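You operate a simulated robot arm through the tools that you are given. There is no shell and no other tool. Be economical: measure what you need, move in short steps, check, and stop when the job is done.

You run a simulated two-armed robot. Do the job below in one go: nothing can be reset, and whatever is moved stays where it is left.

TASK
Take the stopper off the green-label flask and lay it down on the top of the pairing bench. Then put the small brown dish in the sink basin. Then put the bottle marked "wash liquid" from the oven top on the top of the dark table. Then open the corner bench drawer. Keep to this order. Set down upright: bottle.

It is judged by the outcome, as a careful person would: the job done as asked, and still so three seconds after it is handed in. It fails if anything else is knocked over, pushed out of place, dropped, spilled or broken. Lids that push on must go on centred and level and be pressed home; caps that screw on are set level and turned clockwise until they are tight.

THE ROBOT
Two 7-joint arms with two-finger parallel grippers on one trunk, on a base that drives. Base frame: it is fixed to the floor where the robot stands at the start and does not move with it; the origin is under the middle of the robot, x ahead of it, y to its left, z up. Units: cm, rad, N and s.
The left shoulder is at the start at [6, 18.9, 117.8], the right one opposite. Places, roughly: blue square bottle, number four bottle, teal bottl [-350, 50, 100]; corner bench drawer [-340, 340, 70]; sink basin [-340, -210, 60]; small brown dish (5x5x3 cm) [-350, 90, 80]; top of the dark table [-360, 140, 70]. Payload 3.43 kg a hand.
Tool frame (each hand has its own): the origin (TCP) lies between the finger pads and is the grasp point; the fingertips stand 3 cm ahead of it; z points along the fingers, y is the line along which they close. The gripper opens to 9.4 cm. The fingers are 2.8 cm wide and 1 cm thick; the gripper's body (5 by 9.6 cm) begins 5.5 cm behind the TCP.
Orientation is that of the tool frame in the base frame, as a unit quaternion [w, x, y, z]. With the fingers straight down and closing along the base's y, the tool's x points along the base's -x, its y along +y and its z along -z.

THE INTERFACE
- The arms move only by the tool servo_tool. It takes "left_motion", "right_motion" or both (then of equal length, played together; a hand with none holds still); each is a list that holds one entry, the list of rows, each a list of 6 numbers: the shift along the base's x, y, z in units of 20 mm (1.0 is 20 mm), then the turn, a rotation vector about the base's x, y, z in units of 6 degrees (1.0 is 6 degrees). In form: [[[x, y, z, rx, ry, rz], ...]]. A call has 1 to 10 rows; each row shifts and turns the commanded pose from where the row before left it. "left_grip" and "right_grip" are, for a hand that has rows, the gripper command, from -1 (shut) to 1 (fully open), values between in proportion, set as the call begins (left out, the last holds). A call with a number of a shift or a turn outside -1 to 1 is refused whole. Each row takes 0.2 s and may step no farther than 5 cm and 0.15 rad from the row before; otherwise, or with a gripper value out of range, the whole call is refused. Where a pose cannot be reached the arm comes as near as it can. A force on the tool above 40 N (or 10 N above the force at the start of the call, whichever is more), or a blocked arm, ends the call early, and 0.2 s more pass. The fingers move at their own pace (about 15.3 cm/s each) and stop on an object; they squeeze with about 41 N. The grip force told is the motor's: it shows also when the fingers shut on nothing. Time passes only in rows, and 0.2 s behind the last, so rows that do not move let the fingers close. It gives the time, the measured TCP pose, the force on the tool (base axes), the opening and the grip force at its end, in the units of the frame above (readings bear some noise), with the torque about the TCP (base axes, N m) and any sound that the robot's microphone picked up.
- Cameras (640 x 400 px; columns grow to the right, rows downward): "scene" is now at [2.4, -0.85, 171.37]; the picture's right is [-0.06, -1.00, 0.00], its down [-0.84, 0.05, -0.54] and it looks along [0.54, -0.03, -0.84] (base axes); focal length 278 px, centre (320, 200). "left" rides on the left gripper at [7.6, -1.4, -10.3] in its tool frame; the picture's right is [0.18, 0.98, 0.00], its down [-0.75, 0.14, -0.64] and it looks along [-0.63, 0.12, 0.77] (tool axes); focal length 243 px, centre (320, 200). "right" rides on the right gripper at [7.6, 1.4, -10.2] in its tool frame; the picture's right is [-0.18, 0.98, 0.00], its down [-0.75, -0.14, -0.64] and it looks along [-0.63, -0.12, 0.77] (tool axes); focal length 243 px, centre (320, 200). There is no depth. A picture from a camera that has moved, and an enlarged one, comes with that camera's place and axes in the base frame and with its lens. The place of the scene camera against the robot may be out by one fixed shift of up to 1.8 cm in any direction.
- grab_frame(camera): a new picture of that camera. No time passes.
- lift_body(by): slides the trunk up (or, below 0, down) by that many cm; the arms and the scene camera ride with it, the base frame stays. It gives what a move gives, with no picture.
- roll_base(legs): drives the robot by 1 to 6 legs, each [ahead, left, turn to the left] in cm, cm and rad, along the robot's own axes; the way and the turn of a leg run together, so that a leg with both is an arc; at most 150 cm and 3.142 rad a leg. The arms and the cameras ride along, it lands a little off, and it stops where it bumps. It gives what a move gives.
- pan_tilt(pan, tilt): turns the head with the scene camera to pan (to the left, within 1.501 rad either way) and tilt (down, from -0.506 to 1.204), counted from straight ahead of the robot. It gives what a move gives.
- enlarge(camera, box): a new picture of the part [left, top, right, bottom] of that camera's present view, enlarged. No time passes.
- sign_off(): hands the job in; it is judged then, once.

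Work in short steps. Places have to be worked out from the pictures, the camera data and where the tool is seen: move nearer, look again, correct. Check each grasp and each placing, and mend what went wrong. You have 165 turns and 122 pictures in all, those below and enlarged ones among them. Open the grippers and draw the arms clear of the work before you hand the job in, unless the task says otherwise; then end with one line.

The tools are called after "Emit:" by a JSON object that holds its "api" and its "payload". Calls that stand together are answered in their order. servo_tool: Moves the arms, as the interface text tells. Its arguments: {"type":"object","properties":{"left_motion":{"type":"array"},"left_grip":{"type":"number"},"right_motion":{"type":"array"},"right_grip":{"type":"number"}},"required":[]} The other tools are called the same way: lift_body (by) slides the trunk up or down; roll_base (legs) drives the base; pan_tilt (pan, tilt) turns the head that bears the scene camera; grab_frame (camera) takes a picture; enlarge (camera, box) takes an enlarged picture of a part of a camera's view; sign_off () hands the job in.

At the start:

```text
t: 0.0
left_tool_pos: [41.04, 3.94, 115.44]
left_tcp_rot: [0.0, 0.0, 1.0, 0.0]
left_ft_force: [0.8, 0.2, -0.3]
left_torque: [-0.01, 0.01, 0.0]
left_gripper_width: 9.41
left_grip_force: 0.1
right_tool_pos: [32.85, -25.1, 111.33]
right_tcp_rot: [0.0, 0.0, 1.0, 0.0]
right_ft_force: [0.2, -0.4, 0.1]
right_torque: [-0.01, 0.03, 0.02]
right_gripper_width: 9.39
right_grip_force: 0.0
trunk travel left (down, up): [-85.0, 14.0]
robot x, y, heading: [0.2, 0.17, -0.002]
head pan, tilt: [-0.056, 0.995]
```

scene: 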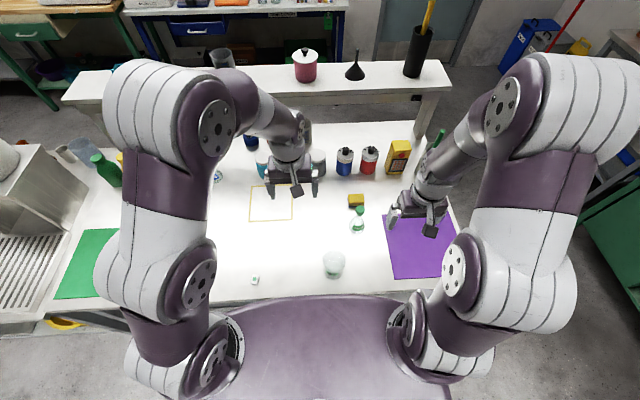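
right: 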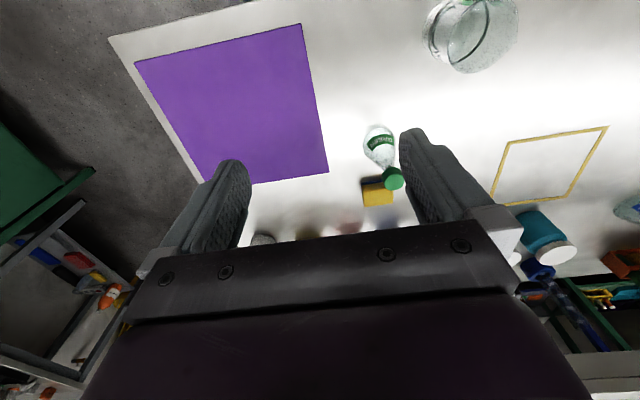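
left: 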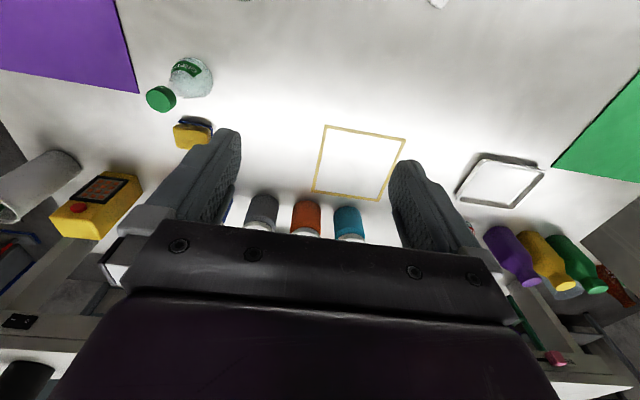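

The flask with the green label seems to be at about pixel (358,222) in the scene view. I'll enlarge it for a closer look.

Emit:
{"api": "enlarge", "payload": {"camera": "scene", "box": [300, 170, 460, 290]}}

Emit:
{"api": "enlarge", "payload": {"camera": "right", "box": [330, 90, 450, 240]}}

Emit:
{"api": "pan_tilt", "payload": {"pan": 0, "tilt": 0.5}}

Emit:
{"api": "grab_frame", "payload": {"camera": "scene"}}

```text
3.33 times, centred on (380, 230) of scene
camera zoom: at [2.4, -0.85, 171.37], right [-0.06, -1.0, 0.0], down [-0.84, 0.05, -0.54], along [0.54, -0.03, -0.84], focal length 926 px, centre (120, 100)
```

zoom: 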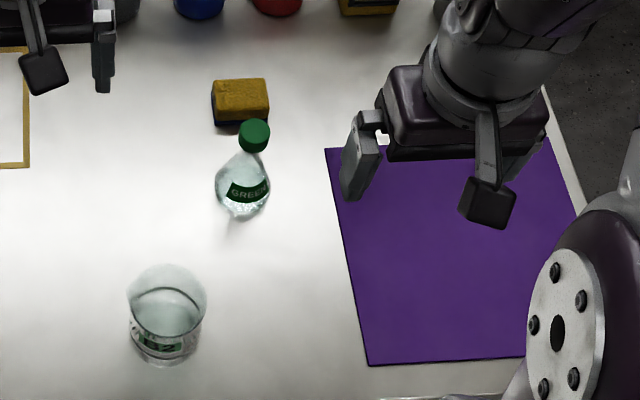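

```text
2.67 times, centred on (390, 165) of right
camera zoom: at [25.27, -23.52, 121.6], right [0.18, 0.98, 0.0], down [0.75, -0.14, 0.64], along [0.63, -0.12, -0.77], focal length 647 px, centre (133, 293)
```

zoom: 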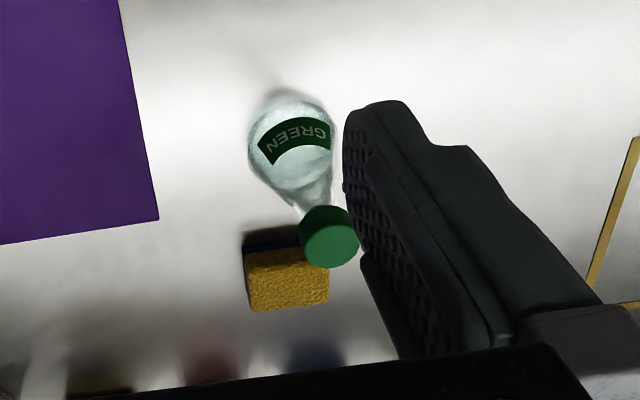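

```text
t: 0.9
left_tool_pos: [41.0, 4.0, 115.2]
left_tcp_rot: [0.0, 0.0, 1.0, 0.0]
left_ft_force: [0.0, 0.2, 0.1]
left_torque: [0.0, 0.0, 0.02]
left_gripper_width: 9.41
left_grip_force: 0.1
right_tool_pos: [32.89, -24.89, 111.52]
right_tcp_rot: [0.0, 0.0, 1.0, 0.0]
right_ft_force: [-0.2, 0.3, 0.1]
right_torque: [-0.01, 0.0, -0.03]
right_gripper_width: 9.4
right_grip_force: 0.1
trunk travel left (down, up): [-85.0, 14.0]
robot x, y, heading: [-0.05, -0.07, 0.002]
head pan, tilt: [0.0, 0.499]
```

```text
116 pictures are left
camera scene: at [4.51, -0.46, 175.44], right [0.0, -1.0, 0.0], down [-0.48, 0.0, -0.88], along [0.88, 0.0, -0.48], focal length 278 px, centre (320, 200)
```

scene: 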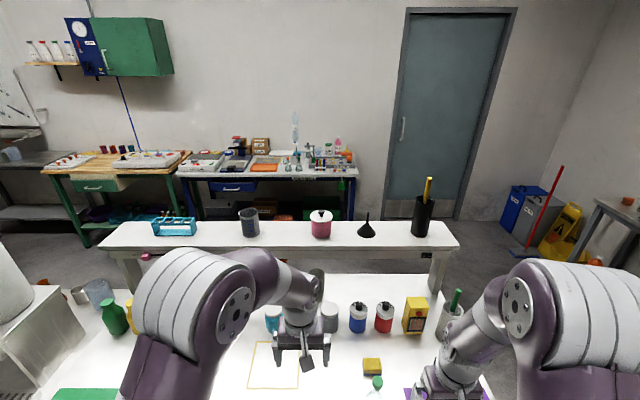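

The flask stands ahead and to the right. Before acting I'll look around to learn which bench is which.

Emit:
{"api": "pan_tilt", "payload": {"pan": 1.5, "tilt": 0.4}}

Emit:
{"api": "grab_frame", "payload": {"camera": "scene"}}

Emit:
{"api": "pan_tilt", "payload": {"pan": -1.5, "tilt": 0.4}}

Emit:
{"api": "grab_frame", "payload": {"camera": "scene"}}

```text
t: 2.5
left_tool_pos: [41.07, 3.96, 115.3]
left_tcp_rot: [-0.001, 0.0, 1.0, 0.001]
left_ft_force: [-0.1, 0.1, 1.1]
left_torque: [0.01, -0.02, 0.0]
left_gripper_width: 9.39
left_grip_force: 0.1
right_tool_pos: [32.87, -25.04, 111.31]
right_tcp_rot: [0.0, 0.0, 1.0, 0.0]
right_ft_force: [0.2, 0.0, -0.7]
right_torque: [0.07, -0.02, 0.02]
right_gripper_width: 9.4
right_grip_force: 0.1
trunk travel left (down, up): [-85.0, 14.0]
robot x, y, heading: [-0.07, 0.29, 0.005]
head pan, tilt: [1.499, 0.4]
```

```text
115 pictures are left
camera scene: at [-3.92, 8.78, 176.36], right [1.0, -0.07, 0.0], down [-0.03, -0.39, -0.92], along [0.07, 0.92, -0.39], focal length 278 px, centre (320, 200)
```

scene: 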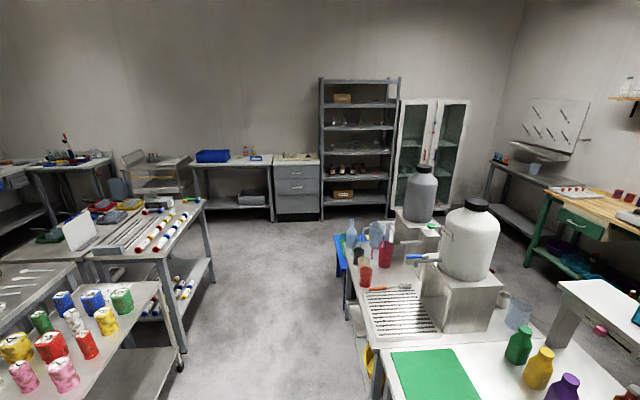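

```text
t: 5.1
left_tool_pos: [41.11, 3.87, 115.36]
left_tcp_rot: [0.0, 0.0, 1.0, 0.0]
left_ft_force: [0.2, 0.1, -0.3]
left_torque: [-0.01, 0.0, 0.0]
left_gripper_width: 9.41
left_grip_force: 0.1
right_tool_pos: [32.95, -24.97, 111.33]
right_tcp_rot: [0.0, 0.0, 1.0, 0.001]
right_ft_force: [-0.1, -0.3, -0.4]
right_torque: [0.03, 0.02, 0.01]
right_gripper_width: 9.42
right_grip_force: 0.1
trunk travel left (down, up): [-85.0, 14.0]
robot x, y, heading: [0.17, -0.06, 0.001]
head pan, tilt: [-1.499, 0.4]
```

```text
114 pictures are left
camera scene: at [-3.92, -9.7, 176.36], right [-1.0, -0.07, 0.0], down [-0.03, 0.39, -0.92], along [0.07, -0.92, -0.39], focal length 278 px, centre (320, 200)
```

scene: 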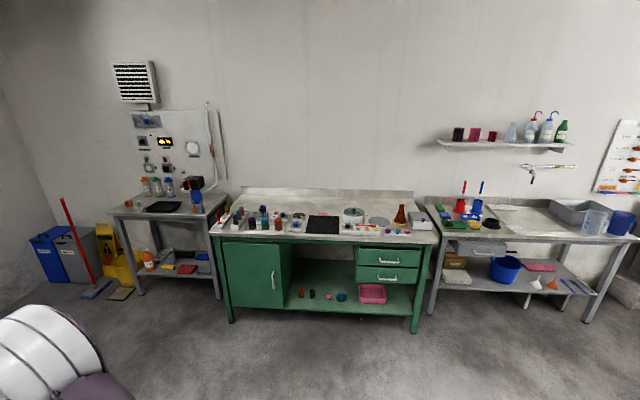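

Several benches exist, so I need to know what is behind me. I'll back off a little and turn right to look there before touching anything.

Emit:
{"api": "roll_base", "payload": {"legs": [[-40, 0, 0], [0, 0, -1.57]]}}

Emit:
{"api": "pan_tilt", "payload": {"pan": -1.5, "tilt": 0.35}}

Emit:
{"api": "grab_frame", "payload": {"camera": "scene"}}

```text
t: 11.5
left_tool_pos: [-36.32, -41.34, 115.33]
left_tcp_rot: [0.001, 0.71, 0.704, 0.0]
left_ft_force: [0.2, -0.1, 0.0]
left_torque: [0.02, 0.02, 0.02]
left_gripper_width: 9.41
left_grip_force: 0.0
right_tool_pos: [-65.14, -32.63, 111.44]
right_tcp_rot: [0.0, 0.71, 0.704, 0.0]
right_ft_force: [0.4, -0.1, -0.6]
right_torque: [-0.01, 0.02, -0.03]
right_gripper_width: 9.4
right_grip_force: 0.0
trunk travel left (down, up): [-85.0, 14.0]
robot x, y, heading: [-40.26, -0.09, -1.579]
head pan, tilt: [-1.499, 0.4]
```

```text
t: 12.1
left_tool_pos: [-36.47, -41.17, 115.27]
left_tcp_rot: [0.0, 0.71, 0.704, 0.0]
left_ft_force: [0.5, 0.4, 0.7]
left_torque: [-0.01, 0.0, -0.01]
left_gripper_width: 9.37
left_grip_force: 0.1
right_tool_pos: [-65.2, -32.55, 111.41]
right_tcp_rot: [0.0, 0.71, 0.704, 0.0]
right_ft_force: [-0.2, -0.8, 0.3]
right_torque: [0.01, 0.02, 0.01]
right_gripper_width: 9.43
right_grip_force: 0.1
trunk travel left (down, up): [-85.0, 14.0]
robot x, y, heading: [-40.09, 0.36, -1.581]
head pan, tilt: [-1.499, 0.351]
```

```text
113 pictures are left
camera scene: at [-47.78, 4.98, 176.81], right [-0.06, 1.0, 0.0], down [0.34, 0.02, -0.94], along [-0.94, -0.06, -0.34], focal length 278 px, centre (320, 200)
```

scene: 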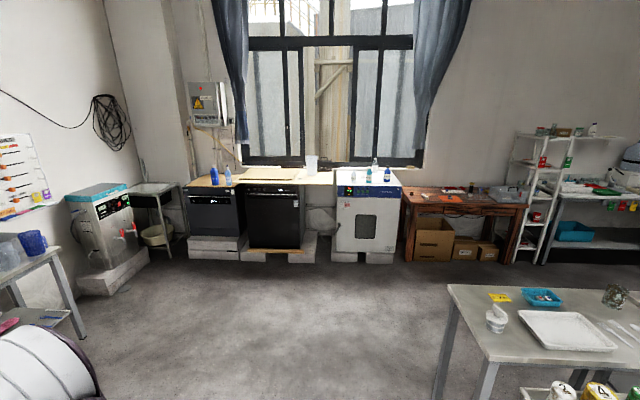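

The oven and brown table are along the back wall. The bench I started at, which holds the flask, looks like the pairing bench, so I go back to it.

Emit:
{"api": "roll_base", "payload": {"legs": [[0, 0, 1.58], [40, 0, 0]]}}

Emit:
{"api": "pan_tilt", "payload": {"pan": -0.3, "tilt": 0.9}}

Emit:
{"api": "enlarge", "payload": {"camera": "scene", "box": [160, 60, 480, 260]}}

```text
t: 18.4
left_tool_pos: [41.43, 5.0, 115.39]
left_tcp_rot: [0.001, -0.008, 1.0, 0.0]
left_ft_force: [0.6, 0.4, 0.1]
left_torque: [-0.01, 0.01, -0.01]
left_gripper_width: 9.39
left_grip_force: 0.1
right_tool_pos: [33.66, -24.2, 111.48]
right_tcp_rot: [0.0, -0.007, 1.0, 0.0]
right_ft_force: [0.1, -0.8, -0.2]
right_torque: [0.01, 0.01, -0.02]
right_gripper_width: 9.42
right_grip_force: 0.1
trunk travel left (down, up): [-85.0, 14.0]
robot x, y, heading: [0.46, 0.37, 0.014]
head pan, tilt: [-1.499, 0.351]
```

```text
t: 19.9
left_tool_pos: [41.49, 4.96, 115.32]
left_tcp_rot: [0.0, -0.006, 1.0, 0.0]
left_ft_force: [0.0, -0.1, -0.5]
left_torque: [0.01, -0.01, 0.02]
left_gripper_width: 9.42
left_grip_force: 0.0
right_tool_pos: [33.67, -24.15, 111.3]
right_tcp_rot: [0.0, -0.007, 1.0, 0.0]
right_ft_force: [0.2, 0.8, -0.5]
right_torque: [0.01, 0.02, -0.02]
right_gripper_width: 9.41
right_grip_force: 0.0
trunk travel left (down, up): [-85.0, 14.0]
robot x, y, heading: [0.43, 0.43, 0.012]
head pan, tilt: [-0.3, 0.901]
```

```text
2.00 times, centred on (320, 160) of scene
camera zoom: at [3.15, -2.31, 172.06], right [-0.28, -0.96, 0.0], down [-0.75, 0.22, -0.62], along [0.6, -0.18, -0.78], focal length 555 px, centre (320, 280)
```

zoom: 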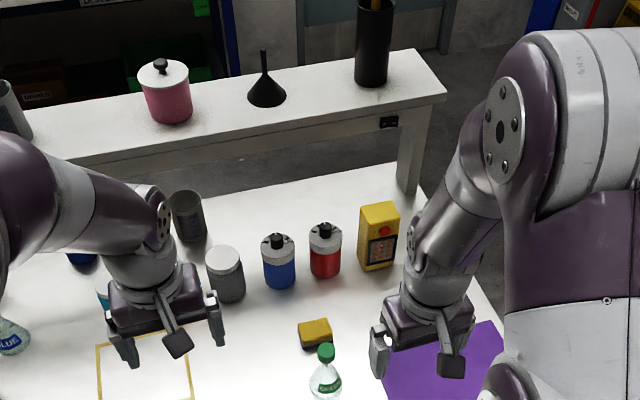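

A BLUE flask is here too, which confirms this as the pairing bench. My estimate puts the green cap at about (50.5, -16, 88), so I move the right hand nearer for a better look.

Emit:
{"api": "servo_tool", "payload": {"right_motion": [[[0.8, 1, -0.8, 0, 0, 0], [0.8, 1, -0.8, 0, 0, 0], [0.8, 1, -0.8, 0, 0, 0], [0.8, 1, -0.8, 0, 0, 0]]], "right_grip": 0.3}}

Emit:
{"api": "grab_frame", "payload": {"camera": "right"}}

Emit:
{"api": "enlarge", "payload": {"camera": "scene", "box": [260, 180, 420, 280]}}

```text
t: 20.9
left_tool_pos: [41.66, 5.04, 115.22]
left_tcp_rot: [0.0, -0.006, 1.0, 0.0]
left_ft_force: [-0.5, -0.1, 0.3]
left_torque: [-0.03, 0.02, 0.02]
left_gripper_width: 9.39
left_grip_force: 0.0
right_tool_pos: [40.2, -15.96, 104.8]
right_tcp_rot: [-0.001, -0.007, 1.0, 0.0]
right_ft_force: [-0.1, 0.1, -0.1]
right_torque: [-0.02, 0.03, 0.0]
right_gripper_width: 6.11
right_grip_force: 0.0
trunk travel left (down, up): [-85.0, 14.0]
robot x, y, heading: [0.56, 0.54, 0.016]
head pan, tilt: [-0.3, 0.901]
```

```text
111 pictures are left
camera right: at [32.64, -14.65, 115.05], right [0.17, 0.99, 0.0], down [0.76, -0.13, 0.64], along [0.63, -0.11, -0.77], focal length 243 px, centre (320, 200)
```

right: 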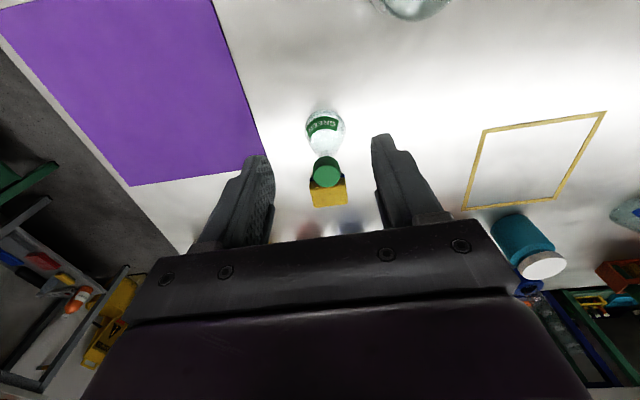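

```text
4.00 times, centred on (340, 230) of scene
camera zoom: at [3.3, -2.2, 172.06], right [-0.28, -0.96, 0.0], down [-0.75, 0.22, -0.62], along [0.6, -0.18, -0.78], focal length 1111 px, centre (240, 80)
```

zoom: 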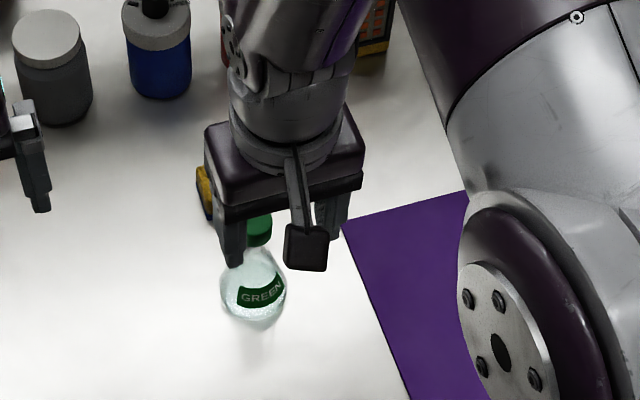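

The cap should be near (49.7, -16.7) at about z 88. I move closer, staying above it.

Emit:
{"api": "servo_tool", "payload": {"right_motion": [[[0.9, -0.1, -0.7, 0, 0, 0], [0.9, -0.1, -0.7, 0, 0, 0], [0.9, -0.1, -0.7, 0, 0, 0], [0.9, -0.05, -0.6, 0, 0, 0]]]}}

Emit:
{"api": "grab_frame", "payload": {"camera": "right"}}

Emit:
{"api": "grab_frame", "payload": {"camera": "left"}}

```text
t: 21.9
left_tool_pos: [41.6, 5.02, 115.31]
left_tcp_rot: [-0.001, -0.006, 1.0, 0.0]
left_ft_force: [0.2, 0.3, -0.1]
left_torque: [0.01, 0.0, 0.02]
left_gripper_width: 9.4
left_grip_force: 0.2
right_tool_pos: [47.37, -16.97, 99.57]
right_tcp_rot: [0.001, -0.007, 1.0, 0.0]
right_ft_force: [-0.2, -0.9, -0.2]
right_torque: [0.0, 0.0, -0.01]
right_gripper_width: 6.11
right_grip_force: 0.1
trunk travel left (down, up): [-85.0, 14.0]
robot x, y, heading: [0.68, 0.41, 0.015]
head pan, tilt: [-0.3, 0.901]
```

```text
109 pictures are left
camera right: at [39.79, -15.57, 109.83], right [0.17, 0.99, 0.0], down [0.76, -0.13, 0.64], along [0.63, -0.11, -0.77], focal length 243 px, centre (320, 200)
```

right: 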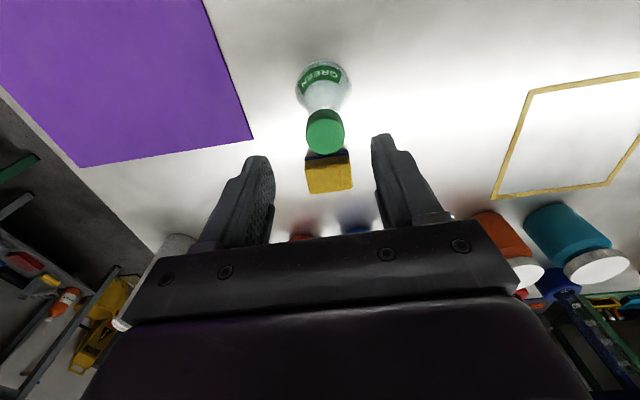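

```text
108 pictures are left
camera left: at [34.07, 3.43, 125.56], right [-0.2, 0.98, 0.0], down [0.75, 0.15, 0.64], along [0.63, 0.13, -0.77], focal length 243 px, centre (320, 200)
```

left: 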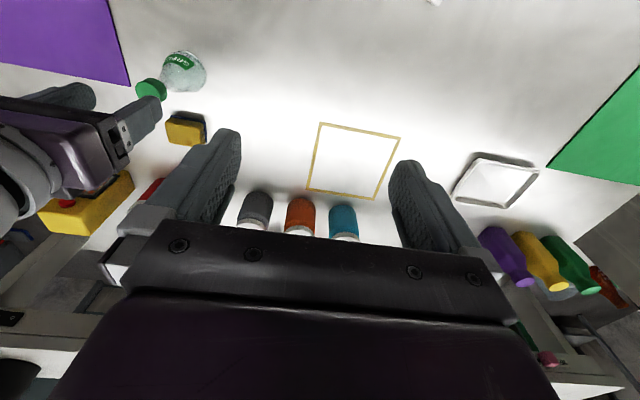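

Combining the views puts the cap at about (48.4, -16.8) with its top near z 91. I close in to z 95 and check with the camera.

Emit:
{"api": "servo_tool", "payload": {"right_motion": [[[0.3, 0, -0.8, 0, 0, 0], [0.25, 0.05, -0.7, 0, 0, 0], [0, 0, 0, 0, 0, 0]]]}}

Emit:
{"api": "grab_frame", "payload": {"camera": "right"}}

Emit:
{"api": "enlarge", "payload": {"camera": "left", "box": [60, 20, 260, 145]}}

```text
t: 22.6
left_tool_pos: [41.37, 4.96, 115.19]
left_tcp_rot: [0.0, -0.007, 1.0, 0.0]
left_ft_force: [0.3, -0.4, 0.0]
left_torque: [-0.01, -0.01, -0.03]
left_gripper_width: 9.39
left_grip_force: 0.0
right_tool_pos: [48.37, -16.89, 96.59]
right_tcp_rot: [0.0, -0.008, 1.0, 0.0]
right_ft_force: [0.8, 0.2, -0.3]
right_torque: [0.0, 0.0, 0.01]
right_gripper_width: 6.09
right_grip_force: 0.0
trunk travel left (down, up): [-85.0, 14.0]
robot x, y, heading: [0.51, 0.32, 0.014]
head pan, tilt: [-0.3, 0.901]
```

```text
107 pictures are left
camera right: at [40.76, -15.56, 106.8], right [0.17, 0.99, 0.0], down [0.76, -0.13, 0.64], along [0.63, -0.11, -0.77], focal length 243 px, centre (320, 200)
```

right: 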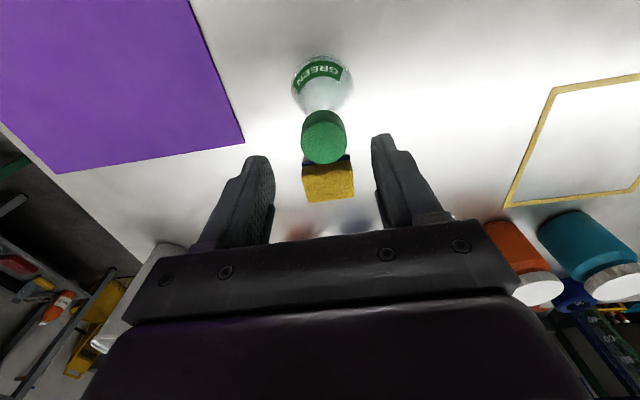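

```text
3.20 times, centred on (160, 82) of left
camera zoom: at [33.91, 3.44, 125.61], right [-0.2, 0.98, 0.0], down [0.75, 0.15, 0.64], along [0.63, 0.13, -0.77], focal length 776 px, centre (832, 576)
```

zoom: 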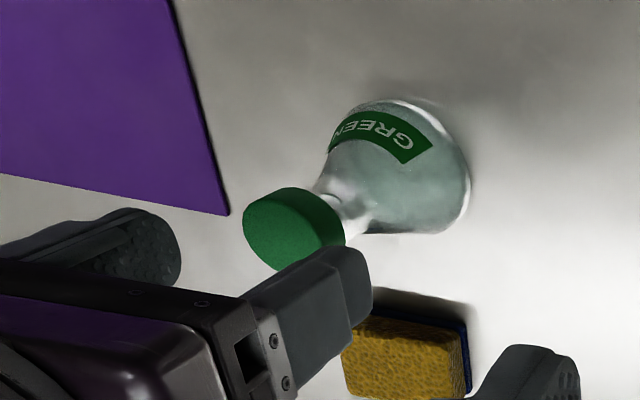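

The cap is centred at roughly (48.6, -16.8), about 3 cm wide, with its top near z 91. I lower to z 90 and then look before closing.

Emit:
{"api": "servo_tool", "payload": {"right_motion": [[[0.1, 0, -0.8, 0, 0, 0], [0.05, 0, -0.8, 0, 0, 0], [0, 0, -0.8, 0, 0, 0], [0, 0, -0.7, 0, 0, 0], [0, 0, 0, 0, 0, 0]]]}}

Emit:
{"api": "grab_frame", "payload": {"camera": "right"}}

Emit:
{"api": "enlarge", "payload": {"camera": "left", "box": [60, 20, 260, 145]}}

```text
t: 23.9
left_tool_pos: [41.48, 4.93, 115.3]
left_tcp_rot: [0.0, -0.007, 1.0, -0.001]
left_ft_force: [-0.9, 0.6, 0.0]
left_torque: [0.01, 0.02, 0.01]
left_gripper_width: 9.41
left_grip_force: 0.1
right_tool_pos: [48.66, -16.63, 90.18]
right_tcp_rot: [0.001, -0.007, 1.0, 0.0]
right_ft_force: [-0.1, 0.0, -0.5]
right_torque: [0.01, 0.01, -0.01]
right_gripper_width: 6.1
right_grip_force: 0.1
trunk travel left (down, up): [-85.0, 14.0]
robot x, y, heading: [0.4, 0.37, 0.012]
head pan, tilt: [-0.3, 0.901]
```

```text
105 pictures are left
camera right: at [40.97, -15.27, 100.47], right [0.17, 0.99, 0.0], down [0.76, -0.13, 0.64], along [0.63, -0.11, -0.77], focal length 243 px, centre (320, 200)
```

right: 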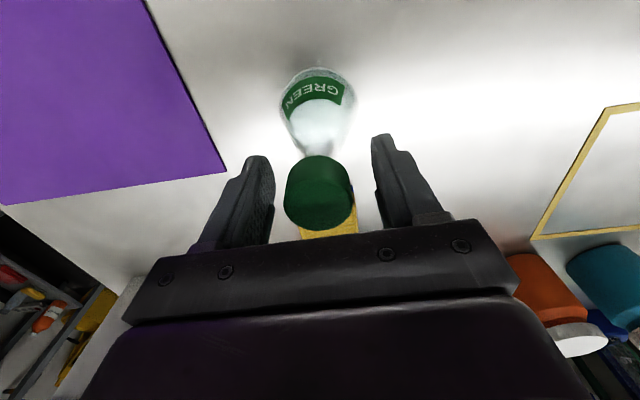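

```text
3.20 times, centred on (160, 82) of left
camera zoom: at [33.95, 3.44, 125.6], right [-0.2, 0.98, 0.0], down [0.75, 0.15, 0.64], along [0.63, 0.13, -0.77], focal length 776 px, centre (832, 576)
```

zoom: 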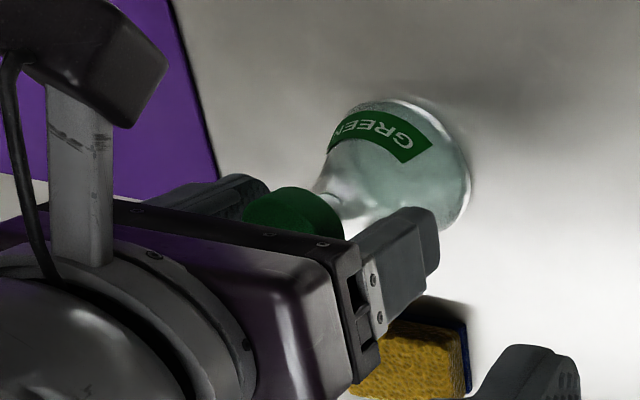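

The cap sits between the fingers, slightly behind the TCP. I shift -0.5 cm in x and close.

Emit:
{"api": "servo_tool", "payload": {"right_motion": [[[-0.25, 0, 0, 0, 0, 0], [0, 0, 0, 0, 0, 0]]]}}

Emit:
{"api": "servo_tool", "payload": {"right_motion": [[[0, 0, 0, 0, 0, 0], [0, 0, 0, 0, 0, 0], [0, 0, 0, 0, 0, 0], [0, 0, 0, 0, 0, 0]]], "right_grip": -1}}

Emit:
{"api": "grab_frame", "payload": {"camera": "right"}}

```text
t: 24.4
left_tool_pos: [41.45, 4.92, 115.29]
left_tcp_rot: [0.0, -0.008, 1.0, 0.0]
left_ft_force: [-0.8, -0.1, 1.0]
left_torque: [0.01, -0.01, -0.01]
left_gripper_width: 9.38
left_grip_force: 0.0
right_tool_pos: [48.11, -16.55, 90.28]
right_tcp_rot: [0.0, -0.007, 1.0, 0.0]
right_ft_force: [0.1, 0.2, -0.6]
right_torque: [0.01, -0.04, -0.02]
right_gripper_width: 6.11
right_grip_force: 0.0
trunk travel left (down, up): [-85.0, 14.0]
robot x, y, heading: [0.18, 0.58, 0.016]
head pan, tilt: [-0.3, 0.901]
```

```text
t: 25.4
left_tool_pos: [41.35, 4.83, 115.24]
left_tcp_rot: [0.0, -0.007, 1.0, 0.001]
left_ft_force: [-0.4, 0.1, -0.6]
left_torque: [0.05, 0.02, -0.04]
left_gripper_width: 9.38
left_grip_force: 0.1
right_tool_pos: [48.14, -16.42, 90.29]
right_tcp_rot: [0.0, -0.007, 1.0, 0.0]
right_ft_force: [-0.1, -0.5, 0.8]
right_torque: [0.02, 0.02, -0.02]
right_gripper_width: 2.87
right_grip_force: 41.1
trunk travel left (down, up): [-85.0, 14.0]
robot x, y, heading: [0.21, 0.22, 0.015]
head pan, tilt: [-0.3, 0.901]
```

```text
103 pictures are left
camera right: at [40.54, -15.25, 100.56], right [0.17, 0.99, 0.0], down [0.76, -0.13, 0.64], along [0.63, -0.11, -0.77], focal length 243 px, centre (320, 200)
```

right: 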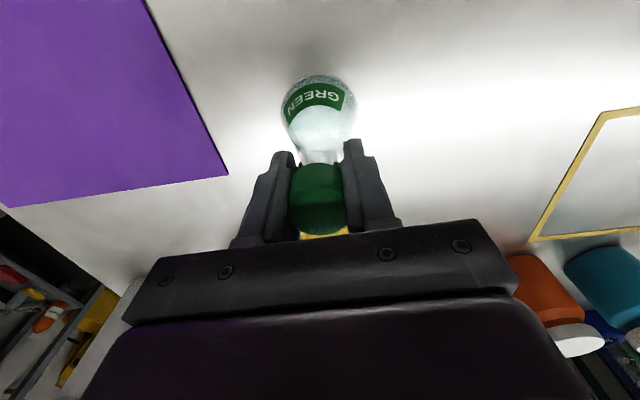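

The cap is gripped at 2.87 cm. I pull gently up by 0.6 cm and watch the force.

Emit:
{"api": "servo_tool", "payload": {"right_motion": [[[0, 0, 0.1, 0, 0, 0], [0, 0, 0.1, 0, 0, 0], [0, 0, 0.1, 0, 0, 0], [0, 0, 0, 0, 0, 0]]]}}

Emit:
{"api": "grab_frame", "payload": {"camera": "right"}}

Emit:
{"api": "enlarge", "payload": {"camera": "left", "box": [60, 20, 260, 145]}}

```text
t: 26.4
left_tool_pos: [41.5, 4.89, 115.25]
left_tcp_rot: [0.0, -0.006, 1.0, 0.001]
left_ft_force: [-0.9, -0.1, -0.2]
left_torque: [0.03, 0.01, -0.01]
left_gripper_width: 9.39
left_grip_force: 0.0
right_tool_pos: [48.36, -16.71, 90.87]
right_tcp_rot: [0.001, -0.006, 1.0, 0.0]
right_ft_force: [1.3, 0.5, -1.4]
right_torque: [0.02, 0.02, -0.01]
right_gripper_width: 2.89
right_grip_force: 40.7
trunk travel left (down, up): [-85.0, 14.0]
robot x, y, heading: [0.67, 0.29, 0.015]
head pan, tilt: [-0.3, 0.901]
```

```text
102 pictures are left
camera right: at [40.6, -15.32, 101.15], right [0.17, 0.99, 0.0], down [0.76, -0.13, 0.64], along [0.63, -0.11, -0.77], focal length 243 px, centre (320, 200)
```

right: 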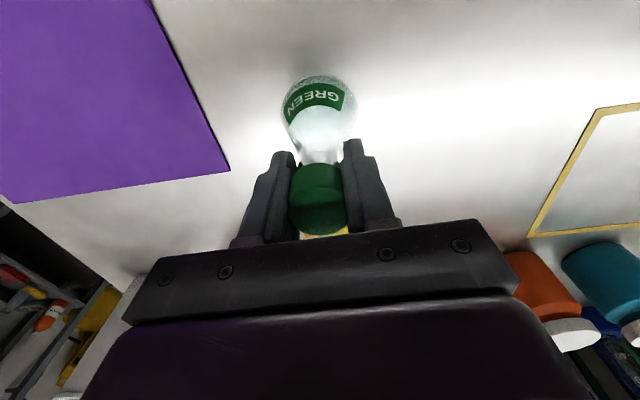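

```text
3.20 times, centred on (160, 82) of left
camera zoom: at [33.98, 3.43, 125.59], right [-0.2, 0.98, 0.0], down [0.75, 0.15, 0.64], along [0.63, 0.13, -0.77], focal length 776 px, centre (832, 576)
```

zoom: 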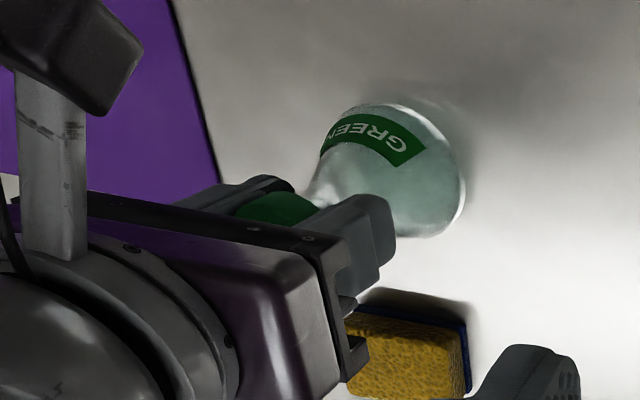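

The flask rose with the cap and the force was only its weight, so the left hand has to hold the body. I set the flask back down, release it and raise the right hand.

Emit:
{"api": "servo_tool", "payload": {"right_motion": [[[0, 0, -0.1, 0, 0, 0], [0, 0, -0.1, 0, 0, 0], [0, 0, -0.1, 0, 0, 0], [0, 0, 0, 0, 0, 0]]]}}

Emit:
{"api": "servo_tool", "payload": {"right_motion": [[[0, 0, 0, 0, 0, 0], [0, 0, 0, 0, 0, 0], [0, 0, 0.7, 0, 0, 0], [0, 0, 1, 0, 0, 0], [-0.5, -0.5, 1, 0, 0, 0], [-0.8, -1, 1, 0, 0, 0], [-0.8, -1, 1, 0, 0, 0]]], "right_grip": 0.3}}

Emit:
{"api": "servo_tool", "payload": {"left_motion": [[[0, 0, 0, 0, 0, -1], [0, 0, 0, 0, 0, -1], [0, 0, 0, 0, 0, -1], [0, 0, 0, 0, 0, -1], [0, 0, 0, 0, 0, -1], [0, 0, 0, 0, 0, -1], [0, 0, 0, 0, 0, -1], [0, 0, 0, 0, 0, -1], [0, 0, 0, 0, 0, -1], [0, 0, 0, 0, 0, -1]]]}}

Emit:
{"api": "grab_frame", "payload": {"camera": "scene"}}

```text
t: 27.4
left_tool_pos: [41.53, 4.86, 115.25]
left_tcp_rot: [-0.001, -0.007, 1.0, 0.0]
left_ft_force: [1.1, -0.9, -0.9]
left_torque: [-0.02, -0.01, 0.0]
left_gripper_width: 9.39
left_grip_force: 0.0
right_tool_pos: [48.33, -16.64, 90.33]
right_tcp_rot: [0.0, -0.008, 1.0, 0.0]
right_ft_force: [0.0, -0.4, -0.9]
right_torque: [-0.01, 0.01, -0.01]
right_gripper_width: 2.89
right_grip_force: 40.7
trunk travel left (down, up): [-85.0, 14.0]
robot x, y, heading: [0.02, 0.78, 0.009]
head pan, tilt: [-0.3, 0.901]
```

```text
t: 29.1
left_tool_pos: [41.46, 4.93, 115.32]
left_tcp_rot: [0.0, -0.008, 1.0, -0.001]
left_ft_force: [-0.8, 0.6, 0.8]
left_torque: [0.03, 0.0, 0.01]
left_gripper_width: 9.38
left_grip_force: 0.0
right_tool_pos: [44.04, -21.79, 99.54]
right_tcp_rot: [-0.001, -0.007, 1.0, -0.001]
right_ft_force: [0.3, 0.8, 0.9]
right_torque: [0.01, 0.0, 0.03]
right_gripper_width: 6.1
right_grip_force: 0.1
trunk travel left (down, up): [-85.0, 14.0]
robot x, y, heading: [0.53, 0.31, 0.011]
head pan, tilt: [-0.3, 0.901]
```

```text
t: 31.2
left_tool_pos: [41.49, 5.0, 115.34]
left_tcp_rot: [0.001, 0.495, 0.869, 0.001]
left_ft_force: [0.9, 0.1, -0.5]
left_torque: [0.02, 0.01, 0.0]
left_gripper_width: 9.41
left_grip_force: 0.0
right_tool_pos: [44.18, -21.79, 99.57]
right_tcp_rot: [0.0, -0.007, 1.0, 0.001]
right_ft_force: [-0.3, 0.0, -0.3]
right_torque: [-0.01, 0.01, 0.0]
right_gripper_width: 6.12
right_grip_force: 0.1
trunk travel left (down, up): [-85.0, 14.0]
robot x, y, heading: [0.33, 0.45, 0.015]
head pan, tilt: [-0.3, 0.901]
```

```text
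100 pictures are left
camera scene: at [3.13, -2.3, 172.06], right [-0.28, -0.96, 0.0], down [-0.75, 0.22, -0.62], along [0.6, -0.18, -0.78], focal length 278 px, centre (320, 200)
```

scene: 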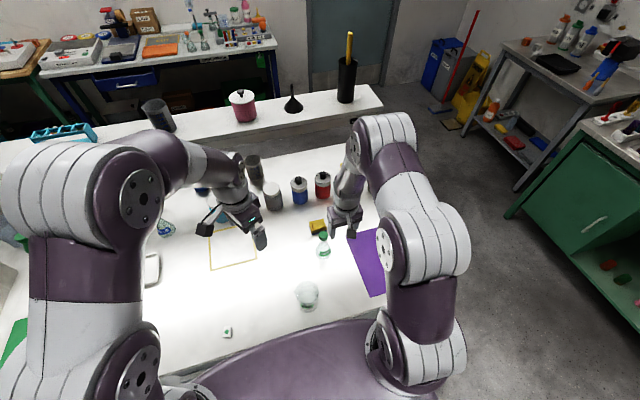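

Yaw works. I finish the yaw and tilt the left hand towards -y while moving it back to the left.

Emit:
{"api": "servo_tool", "payload": {"left_motion": [[[0, 0, 0, 0, 0, -1], [0, 0, 0, 0, 0, -1], [0, 0, 0, 0, 0, -1], [0, 0, 0, 0, 0, -1], [0, 0, 0, 0, 0, -1]]]}}

Emit:
{"api": "servo_tool", "payload": {"left_motion": [[[0.3, 0.2, -0.5, -1, 0, 0], [0.3, 0.2, -0.5, -1, 0, 0], [0.3, 0, -0.5, -1, 0, 0], [0.3, 0, -0.5, -1, 0, 0], [0.3, 0, -0.5, -1, 0, 0], [0.3, 0, -0.5, -1, 0, 0], [0.3, 0, -0.5, -1, 0, 0], [0.3, 0, -0.5, -1, 0, 0], [0.3, 0, -0.5, -1, 0, 0], [0.3, 0, 0, 0, 0, 0]]]}}

Emit:
{"api": "grab_frame", "payload": {"camera": "left"}}

Emit:
{"api": "grab_frame", "payload": {"camera": "right"}}

```text
t: 32.5
left_tool_pos: [41.6, 4.86, 115.22]
left_tcp_rot: [0.0, 0.702, 0.712, 0.0]
left_ft_force: [0.2, -0.2, 0.4]
left_torque: [0.0, 0.03, 0.04]
left_gripper_width: 9.44
left_grip_force: 0.1
right_tool_pos: [44.14, -21.79, 99.66]
right_tcp_rot: [0.0, -0.007, 1.0, 0.0]
right_ft_force: [-0.3, -0.4, 0.7]
right_torque: [0.01, 0.0, 0.01]
right_gripper_width: 6.11
right_grip_force: 0.1
trunk travel left (down, up): [-85.0, 14.0]
robot x, y, heading: [0.57, 0.23, 0.017]
head pan, tilt: [-0.3, 0.901]
```

```text
t: 34.6
left_tool_pos: [46.74, 5.35, 106.47]
left_tcp_rot: [0.288, 0.631, 0.649, -0.312]
left_ft_force: [-0.2, 0.8, -0.2]
left_torque: [-0.02, 0.0, -0.01]
left_gripper_width: 9.41
left_grip_force: 0.1
left hand out of reach, approached as far as the arm can: row 9
right_tool_pos: [44.08, -21.77, 99.66]
right_tcp_rot: [0.0, -0.007, 1.0, 0.0]
right_ft_force: [0.6, 0.1, 0.1]
right_torque: [-0.01, -0.03, 0.02]
right_gripper_width: 6.1
right_grip_force: 0.1
trunk travel left (down, up): [-85.0, 14.0]
robot x, y, heading: [0.08, 0.24, 0.011]
head pan, tilt: [-0.3, 0.901]
```

```text
99 pictures are left
camera left: at [45.24, 18.17, 107.26], right [0.98, 0.13, -0.18], down [0.18, 0.01, 0.98], along [0.13, -0.99, -0.01], focal length 243 px, centre (320, 200)
```

left: 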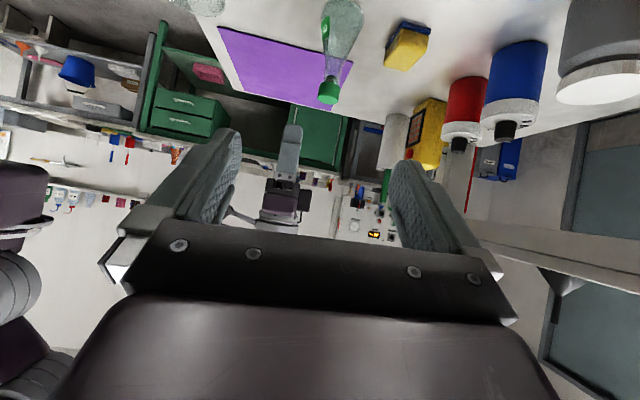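

```text
98 pictures are left
camera right: at [36.53, -20.38, 109.86], right [0.17, 0.99, 0.0], down [0.76, -0.13, 0.64], along [0.63, -0.11, -0.77], focal length 243 px, centre (320, 200)
```

right: 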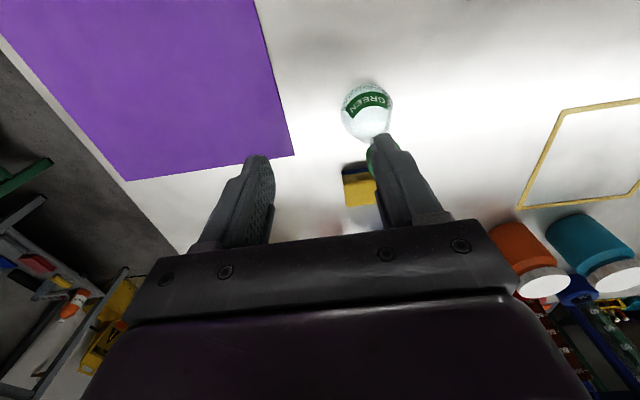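

The left hand is tilted about 50° and points at the flask. The left view agrees with the flask axis at (48.2, -16.6). I lower this hand beside the flask, well clear in y.

Emit:
{"api": "servo_tool", "payload": {"left_motion": [[[0.08, 0, -1, 0, 0, 0], [0.08, 0, -1, 0, 0, 0], [0.08, 0, -1, 0, 0, 0], [0.08, 0, -1, 0, 0, 0], [0.08, 0, -1, 0, 0, 0], [0.08, 0, -1, 0, 0, 0], [0.08, 0, -1, 0, 0, 0], [0.08, 0, -1, 0, 0, 0], [0.08, 0, -1, 0, 0, 0], [0, 0, -1, 0, 0, 0]]]}}

Emit:
{"api": "grab_frame", "payload": {"camera": "left"}}

Emit:
{"api": "grab_frame", "payload": {"camera": "scene"}}

```text
t: 36.9
left_tool_pos: [48.19, 5.43, 86.54]
left_tcp_rot: [0.288, 0.631, 0.649, -0.312]
left_ft_force: [0.5, 0.1, -0.1]
left_torque: [-0.03, -0.03, -0.01]
left_gripper_width: 9.38
left_grip_force: 0.1
right_tool_pos: [44.27, -21.68, 99.61]
right_tcp_rot: [0.0, -0.008, 1.0, 0.0]
right_ft_force: [-0.5, -0.3, -0.1]
right_torque: [-0.01, 0.02, -0.01]
right_gripper_width: 6.11
right_grip_force: 0.1
trunk travel left (down, up): [-85.0, 14.0]
robot x, y, heading: [0.28, 0.52, 0.015]
head pan, tilt: [-0.3, 0.901]
```

```text
97 pictures are left
camera left: at [46.8, 18.21, 87.34], right [0.98, 0.13, -0.18], down [0.18, 0.01, 0.98], along [0.13, -0.99, -0.01], focal length 243 px, centre (320, 200)
```

left: 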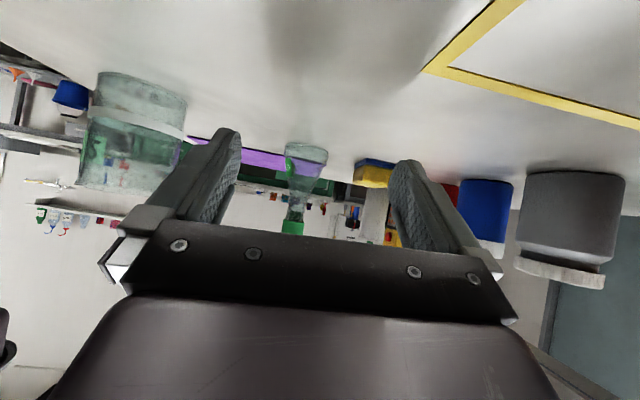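

```text
96 pictures are left
camera scene: at [3.18, -2.27, 172.06], right [-0.28, -0.96, 0.0], down [-0.75, 0.22, -0.62], along [0.6, -0.18, -0.78], focal length 278 px, centre (320, 200)
```

scene: 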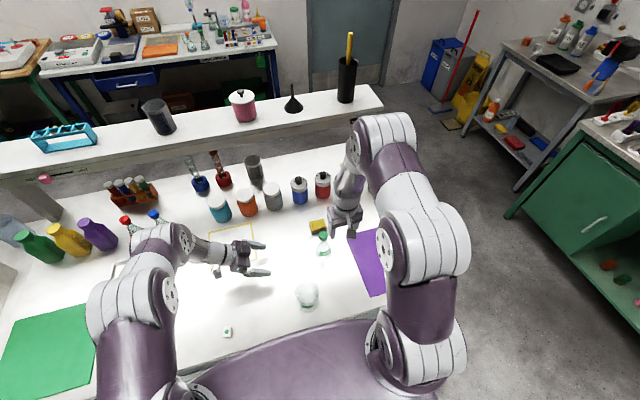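

The left hand is level and clear. I enlarge its view to judge the flask's shape and height.

Emit:
{"api": "enlarge", "payload": {"camera": "left", "box": [230, 90, 390, 250]}}

```text
2.50 times, centred on (310, 170) of left
camera zoom: at [46.8, 18.21, 87.34], right [0.98, 0.13, -0.18], down [0.18, 0.01, 0.98], along [0.13, -0.99, -0.01], focal length 606 px, centre (345, 275)
```

zoom: 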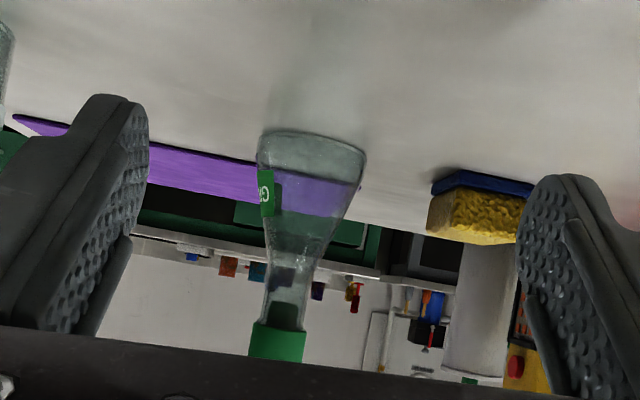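

The base reads at z≈79.5, so this bench top is higher than the nominal height: the flask spans 79.5–92 and its neck is about 2.3 cm wide. To keep the hands apart I yaw the right hand 90° so that it closes along x with its camera towards -y.

Emit:
{"api": "servo_tool", "payload": {"right_motion": [[[0, 0, 0.3, 0, 0, 1], [0, 0, 0.3, 0, 0, 1], [0, 0, 0, 0, 0, 1], [0, 0, 0, 0, 0, 1], [0, 0, 0, 0, 0, 1], [0, 0, 0, 0, 0, 1], [0, 0, 0, 0, 0, 1], [0, 0, 0, 0, 0, 1], [0, 0, 0, 0, 0, 1], [0, 0, 0, 0, 0, 1]]]}}

Emit:
{"api": "servo_tool", "payload": {"right_motion": [[[0, 0, 0, 0, 0, 1], [0, 0, 0, 0, 0, 1], [0, 0, 0, 0, 0, 1], [0, 0, 0, 0, 0, 1], [0, 0, 0, 0, 0, 1], [0, 0, 0, 0, 0, 0]]]}}

Emit:
{"api": "servo_tool", "payload": {"left_motion": [[[0, -1, 0, 0, 0, 0], [0, -1, 0, 0, 0, 0], [0, -1, 0, 0, 0, 0], [0, -1, 0, 0, 0, 0], [0, -1, 0, 0, 0, 0]]]}}

Emit:
{"api": "grab_frame", "payload": {"camera": "left"}}

Emit:
{"api": "grab_frame", "payload": {"camera": "right"}}

```text
t: 39.0
left_tool_pos: [48.23, 5.36, 86.54]
left_tcp_rot: [0.288, 0.631, 0.649, -0.312]
left_ft_force: [0.3, 1.0, 0.0]
left_torque: [0.04, -0.01, -0.02]
left_gripper_width: 9.37
left_grip_force: 0.0
right_tool_pos: [43.92, -21.71, 101.0]
right_tcp_rot: [0.001, -0.507, 0.862, -0.001]
right_ft_force: [-0.1, -0.4, -0.2]
right_torque: [-0.02, 0.01, -0.02]
right_gripper_width: 6.08
right_grip_force: 0.1
trunk travel left (down, up): [-85.0, 14.0]
robot x, y, heading: [0.63, 0.12, 0.017]
head pan, tilt: [-0.3, 0.901]
```

```text
t: 40.5
left_tool_pos: [48.17, 5.49, 86.54]
left_tcp_rot: [0.288, 0.631, 0.648, -0.314]
left_ft_force: [0.4, -1.2, -0.1]
left_torque: [0.0, 0.01, -0.04]
left_gripper_width: 9.4
left_grip_force: 0.1
right_tool_pos: [44.03, -21.83, 101.04]
right_tcp_rot: [0.0, 0.713, -0.702, 0.0]
right_ft_force: [-0.6, -0.3, 0.0]
right_torque: [0.0, 0.01, 0.03]
right_gripper_width: 6.12
right_grip_force: 0.1
trunk travel left (down, up): [-85.0, 14.0]
robot x, y, heading: [0.55, 0.45, 0.018]
head pan, tilt: [-0.3, 0.901]
```

```text
t: 41.6
left_tool_pos: [48.21, -4.45, 86.63]
left_tcp_rot: [0.288, 0.631, 0.649, -0.312]
left_ft_force: [-0.5, -0.4, -0.2]
left_torque: [0.01, -0.01, -0.03]
left_gripper_width: 9.39
left_grip_force: 0.1
right_tool_pos: [43.91, -21.74, 100.89]
right_tcp_rot: [-0.001, 0.712, -0.702, -0.001]
right_ft_force: [-0.3, -0.1, 0.0]
right_torque: [0.02, -0.04, 0.02]
right_gripper_width: 6.1
right_grip_force: 0.0
trunk travel left (down, up): [-85.0, 14.0]
robot x, y, heading: [-0.03, 0.32, 0.014]
head pan, tilt: [-0.3, 0.901]
```

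```text
94 pictures are left
camera left: at [46.69, 8.21, 87.28], right [0.98, 0.13, -0.18], down [0.18, 0.01, 0.98], along [0.13, -0.99, -0.01], focal length 243 px, centre (320, 200)
```

left: 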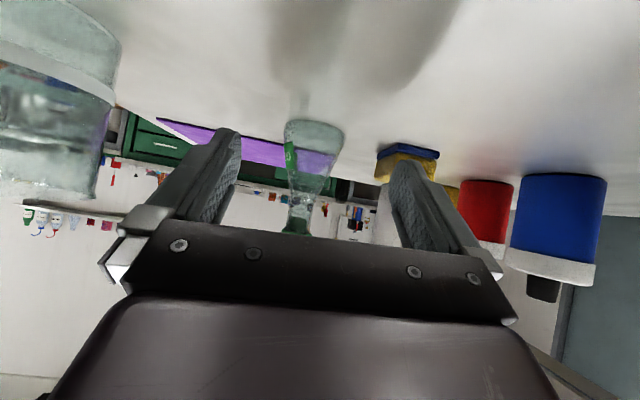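

```text
93 pictures are left
camera right: at [42.73, -29.4, 111.18], right [-0.99, 0.17, 0.0], down [0.13, 0.76, 0.64], along [0.11, 0.63, -0.77], focal length 243 px, centre (320, 200)
```

right: 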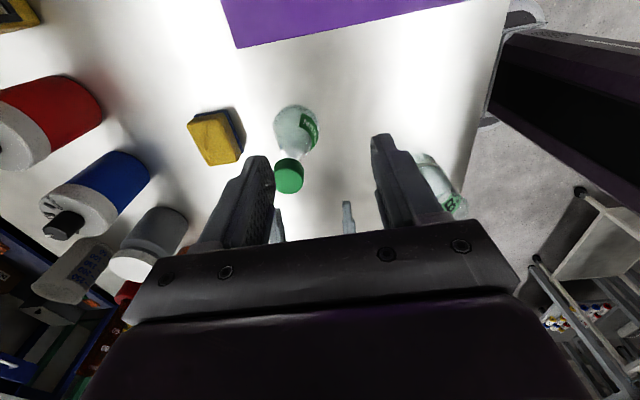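

The beaker is clear of the left hand by about 6 cm. I advance the left hand so the flask is between its fingers, aiming for a TCP of about (48.1, -15.3, 85).

Emit:
{"api": "servo_tool", "payload": {"left_motion": [[[0, -0.9, -0.2, 0, 0, 0], [0, -0.9, -0.2, 0, 0, 0], [0, -0.9, -0.2, 0, 0, 0], [0, -0.9, -0.2, 0, 0, 0], [0, -0.9, 0, 0, 0, 0], [0, -0.9, 0, 0, 0, 0], [0, 0, 0, 0, 0, 0]]]}}

Emit:
{"api": "grab_frame", "payload": {"camera": "left"}}

Emit:
{"api": "grab_frame", "payload": {"camera": "right"}}

```text
t: 43.2
left_tool_pos: [48.13, -15.47, 84.81]
left_tcp_rot: [0.288, 0.631, 0.65, -0.312]
left_ft_force: [-0.3, -0.3, -0.3]
left_torque: [0.0, -0.02, 0.0]
left_gripper_width: 9.4
left_grip_force: 0.0
right_tool_pos: [44.07, -21.72, 101.03]
right_tcp_rot: [0.0, 0.712, -0.702, 0.0]
right_ft_force: [0.0, -0.5, 0.4]
right_torque: [0.0, 0.01, -0.03]
right_gripper_width: 6.12
right_grip_force: 0.0
trunk travel left (down, up): [-85.0, 14.0]
robot x, y, heading: [0.21, 0.23, 0.008]
head pan, tilt: [-0.3, 0.901]
```

```text
92 pictures are left
camera left: at [46.72, -2.72, 85.54], right [0.98, 0.13, -0.18], down [0.18, 0.01, 0.98], along [0.13, -0.99, -0.01], focal length 243 px, centre (320, 200)
```

left: 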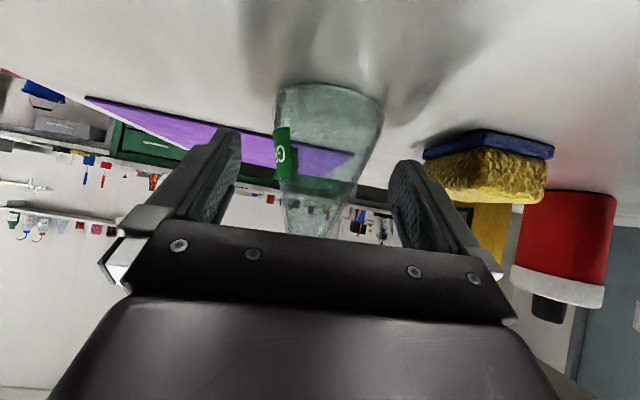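

```text
91 pictures are left
camera right: at [42.73, -29.34, 111.19], right [-0.99, 0.17, 0.0], down [0.13, 0.76, 0.64], along [0.11, 0.63, -0.77], focal length 243 px, centre (320, 200)
```

right: 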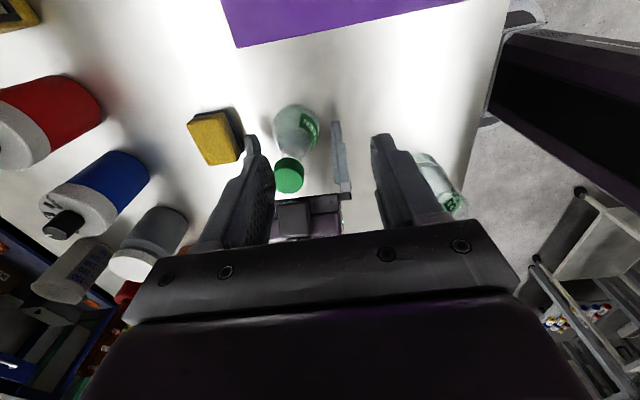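

The flask is centred between the left fingers, so I close the left hand.

Emit:
{"api": "servo_tool", "payload": {"left_motion": [[[0, 0, 0, 0, 0, 0], [0, 0, 0, 0, 0, 0], [0, 0, 0, 0, 0, 0], [0, 0, 0, 0, 0, 0]]], "left_grip": -1}}

Emit:
{"api": "grab_frame", "payload": {"camera": "left"}}

Emit:
{"api": "grab_frame", "payload": {"camera": "right"}}

```text
t: 44.2
left_tool_pos: [48.14, -15.39, 84.78]
left_tcp_rot: [0.288, 0.631, 0.649, -0.312]
left_ft_force: [0.8, -0.9, 1.2]
left_torque: [0.03, -0.02, -0.02]
left_gripper_width: 5.73
left_grip_force: 40.9
right_tool_pos: [43.95, -21.75, 100.94]
right_tcp_rot: [-0.001, 0.712, -0.702, 0.0]
right_ft_force: [-0.9, -0.6, 0.3]
right_torque: [0.01, -0.01, 0.03]
right_gripper_width: 6.11
right_grip_force: 0.0
trunk travel left (down, up): [-85.0, 14.0]
robot x, y, heading: [0.8, 0.22, 0.017]
head pan, tilt: [-0.3, 0.901]
```

```text
90 pictures are left
camera left: at [46.72, -2.72, 85.56], right [0.98, 0.13, -0.18], down [0.18, 0.01, 0.98], along [0.13, -0.99, -0.01], focal length 243 px, centre (320, 200)
```

left: 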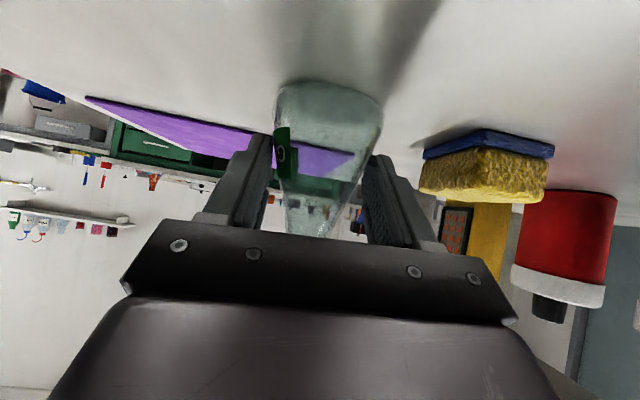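

```text
89 pictures are left
camera right: at [42.72, -29.37, 111.19], right [-0.99, 0.17, 0.0], down [0.13, 0.76, 0.64], along [0.11, 0.63, -0.77], focal length 243 px, centre (320, 200)
```

right: 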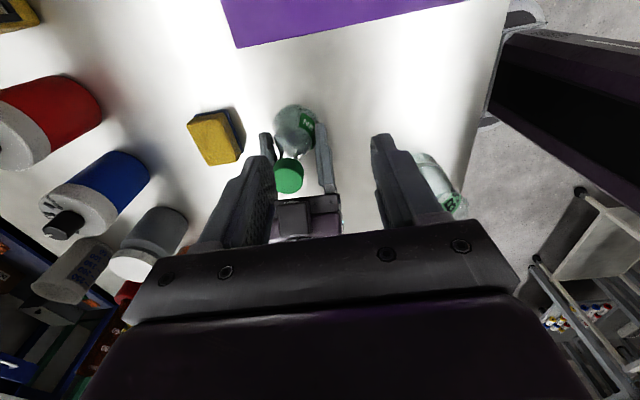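

The flask body is held at 5.7 cm and did not shift. I bring the right hand over the cap and down around it.

Emit:
{"api": "servo_tool", "payload": {"right_motion": [[[0.7, 0.8, 0, 0, 0, 0], [0.7, 0.85, 0, 0, 0, 0], [0.6, 0.85, -0.5, 0, 0, 0], [0, 0, -1, 0, 0, 0], [0, 0, 0, 0, 0, 0]]], "right_grip": 0.2}}

Emit:
{"api": "grab_frame", "payload": {"camera": "right"}}

```text
t: 45.5
left_tool_pos: [48.26, -15.54, 84.78]
left_tcp_rot: [0.288, 0.632, 0.648, -0.313]
left_ft_force: [-0.4, -0.7, 2.1]
left_torque: [-0.03, -0.09, 0.02]
left_gripper_width: 5.71
left_grip_force: 41.2
right_tool_pos: [47.88, -16.61, 97.86]
right_tcp_rot: [0.0, 0.712, -0.702, 0.0]
right_ft_force: [0.8, 0.1, -0.1]
right_torque: [-0.01, 0.01, 0.0]
right_gripper_width: 5.64
right_grip_force: 0.1
trunk travel left (down, up): [-85.0, 14.0]
robot x, y, heading: [0.31, 0.17, 0.015]
head pan, tilt: [-0.3, 0.901]
```

```text
88 pictures are left
camera right: at [46.65, -24.29, 108.1], right [-0.99, 0.17, 0.0], down [0.13, 0.76, 0.64], along [0.11, 0.63, -0.77], focal length 243 px, centre (320, 200)
```

right: 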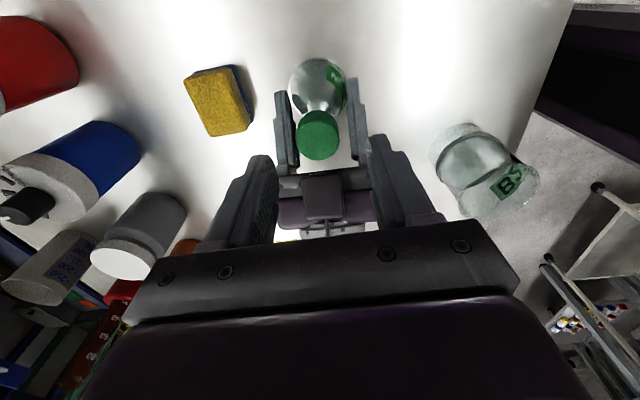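

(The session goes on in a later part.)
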